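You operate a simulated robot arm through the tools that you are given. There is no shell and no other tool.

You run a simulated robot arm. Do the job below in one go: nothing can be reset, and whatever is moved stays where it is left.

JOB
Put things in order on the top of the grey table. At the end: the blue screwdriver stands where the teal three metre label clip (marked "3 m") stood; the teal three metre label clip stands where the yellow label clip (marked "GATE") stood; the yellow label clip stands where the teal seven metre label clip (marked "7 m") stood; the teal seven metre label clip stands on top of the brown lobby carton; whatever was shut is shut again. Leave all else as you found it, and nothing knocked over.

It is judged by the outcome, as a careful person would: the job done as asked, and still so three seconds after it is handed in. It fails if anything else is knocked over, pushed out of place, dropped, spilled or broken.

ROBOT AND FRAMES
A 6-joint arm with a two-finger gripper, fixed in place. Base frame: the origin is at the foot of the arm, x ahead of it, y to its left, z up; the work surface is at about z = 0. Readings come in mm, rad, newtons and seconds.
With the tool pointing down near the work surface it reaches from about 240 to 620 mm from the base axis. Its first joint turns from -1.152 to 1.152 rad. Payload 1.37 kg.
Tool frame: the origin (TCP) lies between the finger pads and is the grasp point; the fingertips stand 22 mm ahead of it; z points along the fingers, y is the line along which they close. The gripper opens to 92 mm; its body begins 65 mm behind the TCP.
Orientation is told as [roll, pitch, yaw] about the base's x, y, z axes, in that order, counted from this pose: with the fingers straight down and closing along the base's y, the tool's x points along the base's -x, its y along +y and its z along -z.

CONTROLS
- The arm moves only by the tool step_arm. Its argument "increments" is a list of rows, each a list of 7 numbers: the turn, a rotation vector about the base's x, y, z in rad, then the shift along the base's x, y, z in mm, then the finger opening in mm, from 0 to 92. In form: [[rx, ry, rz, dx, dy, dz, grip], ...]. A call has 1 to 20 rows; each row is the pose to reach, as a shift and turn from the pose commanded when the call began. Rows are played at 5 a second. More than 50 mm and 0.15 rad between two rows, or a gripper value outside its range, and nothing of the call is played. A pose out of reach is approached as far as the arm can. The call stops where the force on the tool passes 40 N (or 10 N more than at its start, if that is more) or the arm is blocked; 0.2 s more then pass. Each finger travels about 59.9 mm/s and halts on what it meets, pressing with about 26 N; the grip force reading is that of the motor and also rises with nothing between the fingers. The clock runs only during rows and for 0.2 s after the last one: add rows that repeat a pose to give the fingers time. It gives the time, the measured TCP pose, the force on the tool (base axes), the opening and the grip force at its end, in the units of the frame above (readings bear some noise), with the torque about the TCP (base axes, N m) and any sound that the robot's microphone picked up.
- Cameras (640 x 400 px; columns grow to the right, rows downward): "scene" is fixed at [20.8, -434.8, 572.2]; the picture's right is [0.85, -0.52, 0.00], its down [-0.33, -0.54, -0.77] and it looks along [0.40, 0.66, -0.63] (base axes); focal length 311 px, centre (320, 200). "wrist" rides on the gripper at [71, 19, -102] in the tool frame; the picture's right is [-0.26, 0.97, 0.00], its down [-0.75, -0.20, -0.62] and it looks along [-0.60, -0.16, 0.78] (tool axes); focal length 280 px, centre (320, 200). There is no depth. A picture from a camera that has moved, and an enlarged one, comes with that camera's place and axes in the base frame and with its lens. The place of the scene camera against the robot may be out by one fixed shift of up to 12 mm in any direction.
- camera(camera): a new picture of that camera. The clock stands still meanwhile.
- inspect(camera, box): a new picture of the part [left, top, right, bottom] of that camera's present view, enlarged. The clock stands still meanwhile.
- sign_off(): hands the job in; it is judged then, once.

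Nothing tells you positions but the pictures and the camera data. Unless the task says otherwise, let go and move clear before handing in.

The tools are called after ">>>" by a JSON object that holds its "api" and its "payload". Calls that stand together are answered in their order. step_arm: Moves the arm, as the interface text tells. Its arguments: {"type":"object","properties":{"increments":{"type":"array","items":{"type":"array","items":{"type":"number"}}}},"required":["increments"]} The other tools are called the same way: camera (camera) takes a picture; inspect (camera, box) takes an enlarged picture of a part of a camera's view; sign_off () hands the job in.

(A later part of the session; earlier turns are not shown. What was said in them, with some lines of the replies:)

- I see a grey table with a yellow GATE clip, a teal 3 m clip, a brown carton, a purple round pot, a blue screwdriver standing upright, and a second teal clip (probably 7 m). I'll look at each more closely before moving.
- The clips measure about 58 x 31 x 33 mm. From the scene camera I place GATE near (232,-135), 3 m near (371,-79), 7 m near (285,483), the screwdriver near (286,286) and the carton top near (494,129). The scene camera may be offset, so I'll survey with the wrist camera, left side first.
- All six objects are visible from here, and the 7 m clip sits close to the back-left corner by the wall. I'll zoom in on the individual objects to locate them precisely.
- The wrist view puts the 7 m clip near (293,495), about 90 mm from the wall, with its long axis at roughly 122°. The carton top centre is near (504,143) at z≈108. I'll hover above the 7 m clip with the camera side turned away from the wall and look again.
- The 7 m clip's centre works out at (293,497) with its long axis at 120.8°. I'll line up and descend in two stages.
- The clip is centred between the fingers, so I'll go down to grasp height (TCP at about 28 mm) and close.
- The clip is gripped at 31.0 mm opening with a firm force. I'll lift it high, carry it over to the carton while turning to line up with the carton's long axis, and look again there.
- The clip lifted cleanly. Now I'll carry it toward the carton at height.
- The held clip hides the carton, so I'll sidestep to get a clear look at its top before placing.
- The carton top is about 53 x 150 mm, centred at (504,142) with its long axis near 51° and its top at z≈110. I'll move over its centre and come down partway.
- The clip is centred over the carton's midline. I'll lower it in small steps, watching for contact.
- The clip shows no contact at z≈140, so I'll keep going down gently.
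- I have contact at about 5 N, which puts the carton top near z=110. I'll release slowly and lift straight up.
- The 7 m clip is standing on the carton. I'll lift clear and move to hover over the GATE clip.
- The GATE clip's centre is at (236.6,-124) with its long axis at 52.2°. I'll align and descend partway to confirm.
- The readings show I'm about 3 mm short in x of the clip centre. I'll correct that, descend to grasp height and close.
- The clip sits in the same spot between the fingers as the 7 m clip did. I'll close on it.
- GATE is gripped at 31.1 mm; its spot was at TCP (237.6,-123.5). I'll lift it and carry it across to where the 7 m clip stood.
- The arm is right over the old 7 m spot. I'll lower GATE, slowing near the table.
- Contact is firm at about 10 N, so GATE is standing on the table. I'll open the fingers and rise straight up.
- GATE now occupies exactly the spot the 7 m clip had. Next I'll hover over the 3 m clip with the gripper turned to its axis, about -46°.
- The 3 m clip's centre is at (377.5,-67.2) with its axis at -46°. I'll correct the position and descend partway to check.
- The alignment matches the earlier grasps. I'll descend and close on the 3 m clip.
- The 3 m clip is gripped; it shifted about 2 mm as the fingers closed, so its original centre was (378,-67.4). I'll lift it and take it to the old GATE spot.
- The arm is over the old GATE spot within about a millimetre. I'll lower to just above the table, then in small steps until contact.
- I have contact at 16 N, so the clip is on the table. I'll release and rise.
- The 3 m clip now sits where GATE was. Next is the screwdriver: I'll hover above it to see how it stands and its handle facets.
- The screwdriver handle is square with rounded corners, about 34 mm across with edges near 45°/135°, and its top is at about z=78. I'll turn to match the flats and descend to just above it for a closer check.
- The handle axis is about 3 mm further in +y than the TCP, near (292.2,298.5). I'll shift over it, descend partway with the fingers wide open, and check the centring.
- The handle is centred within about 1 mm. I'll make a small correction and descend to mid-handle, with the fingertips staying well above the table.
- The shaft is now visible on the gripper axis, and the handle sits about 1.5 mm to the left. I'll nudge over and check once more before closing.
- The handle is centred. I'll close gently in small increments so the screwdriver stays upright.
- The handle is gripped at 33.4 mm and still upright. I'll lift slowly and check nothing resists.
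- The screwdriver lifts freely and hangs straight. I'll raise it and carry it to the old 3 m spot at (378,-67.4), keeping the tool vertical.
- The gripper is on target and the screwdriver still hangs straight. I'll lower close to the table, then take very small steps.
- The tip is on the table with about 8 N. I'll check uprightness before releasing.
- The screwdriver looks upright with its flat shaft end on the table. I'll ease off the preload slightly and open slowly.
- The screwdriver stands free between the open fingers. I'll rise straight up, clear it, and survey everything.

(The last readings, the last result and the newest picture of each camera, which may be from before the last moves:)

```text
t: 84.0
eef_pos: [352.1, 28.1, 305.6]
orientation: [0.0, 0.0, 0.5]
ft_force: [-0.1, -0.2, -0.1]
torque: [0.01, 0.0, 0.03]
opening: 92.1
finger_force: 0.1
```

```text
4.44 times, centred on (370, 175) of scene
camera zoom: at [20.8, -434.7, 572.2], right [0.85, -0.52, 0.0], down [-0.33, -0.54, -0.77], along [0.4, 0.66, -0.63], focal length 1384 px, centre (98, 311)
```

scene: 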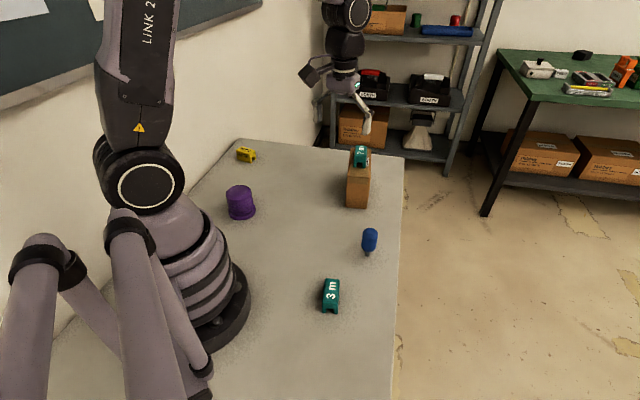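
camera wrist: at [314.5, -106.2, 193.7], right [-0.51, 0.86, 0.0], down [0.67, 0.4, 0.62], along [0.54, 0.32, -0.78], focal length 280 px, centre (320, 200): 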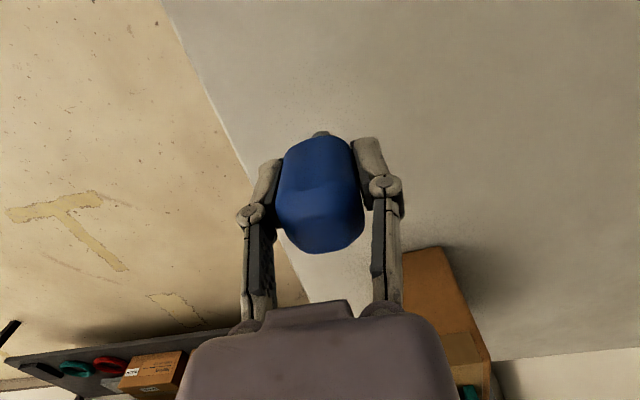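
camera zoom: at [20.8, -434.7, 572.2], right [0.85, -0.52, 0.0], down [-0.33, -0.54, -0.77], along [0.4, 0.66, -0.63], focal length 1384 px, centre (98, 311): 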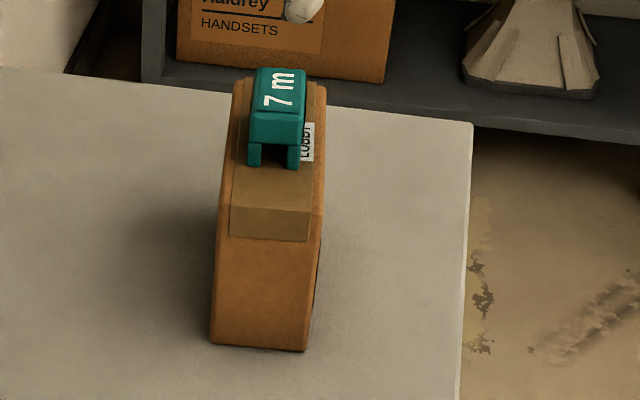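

Everything is in its place: the screwdriver is upright at the old 3 m spot, 3 m where GATE stood, GATE where 7 m stood, and 7 m on the LOBBY carton. The pot and carton haven't moved and nothing was opened. I'll let a few seconds run and check stability before handing in.

>>> {"api": "step_arm", "payload": {"increments": [[0, 0, 0, 0, 0, 0, 92], [0, 0, 0, 0, 0, 0, 92], [0, 0, 0, 0, 0, 0, 92], [0, 0, 0, 0, 0, 0, 92], [0, 0, 0, 0, 0, 0, 92], [0, 0, 0, 0, 0, 0, 92], [0, 0, 0, 0, 0, 0, 92], [0, 0, 0, 0, 0, 0, 92], [0, 0, 0, 0, 0, 0, 92], [0, 0, 0, 0, 0, 0, 92], [0, 0, 0, 0, 0, 0, 92], [0, 0, 0, 0, 0, 0, 92], [0, 0, 0, 0, 0, 0, 92], [0, 0, 0, 0, 0, 0, 92], [0, 0, 0, 0, 0, 0, 92]]}}

>>> {"api": "camera", "payload": {"camera": "scene"}}

>>> {"api": "inspect", "payload": {"camera": "scene", "box": [300, 225, 400, 325]}}

```text
t: 87.2
eef_pos: [351.9, 27.1, 306.2]
orientation: [0.001, 0.0, 0.502]
ft_force: [-0.7, 0.6, 0.2]
torque: [0.01, 0.01, 0.03]
opening: 92.0
finger_force: 0.0
```

```text
taken
```

scene: 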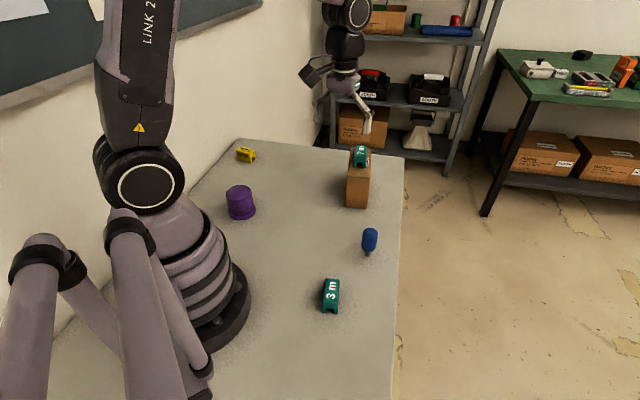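

```text
4.00 times, centred on (350, 275) of scene
camera zoom: at [20.8, -434.8, 572.2], right [0.85, -0.52, 0.0], down [-0.33, -0.54, -0.77], along [0.4, 0.66, -0.63], focal length 1245 px, centre (200, -100)
```

zoom: 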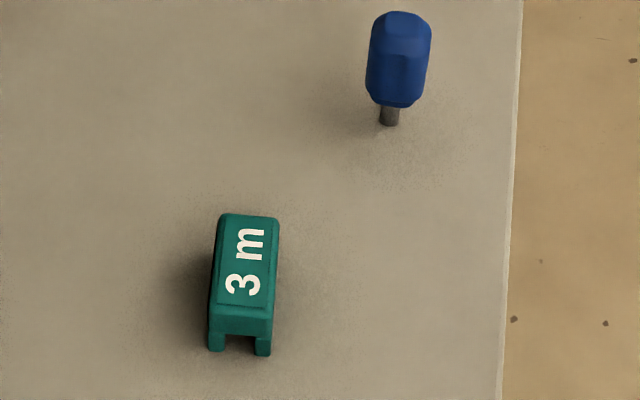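

After three more seconds nothing has moved, the arm is clear, and every item stands in its assigned place. I'm handing the job in.

>>> {"api": "sign_off", "payload": {}}

```text
The job is handed in.
```

The table is in the order you asked for, and I've handed the job in. In the last pictures everything was standing and still, three seconds after the arm had moved clear.

- **Blue screwdriver:** it stands upright on its tip where the teal 3 m clip stood.
- **Teal 3 m clip:** it stands where the yellow GATE clip stood.
- **Yellow GATE clip:** it stands where the teal 7 m clip stood, in the same position and direction.
- **Teal 7 m clip:** it stands on top of the brown lobby carton, along its length, and covers part of the LOBBY label.

The purple pot and the carton did not move. I opened nothing, so there was nothing to shut again.
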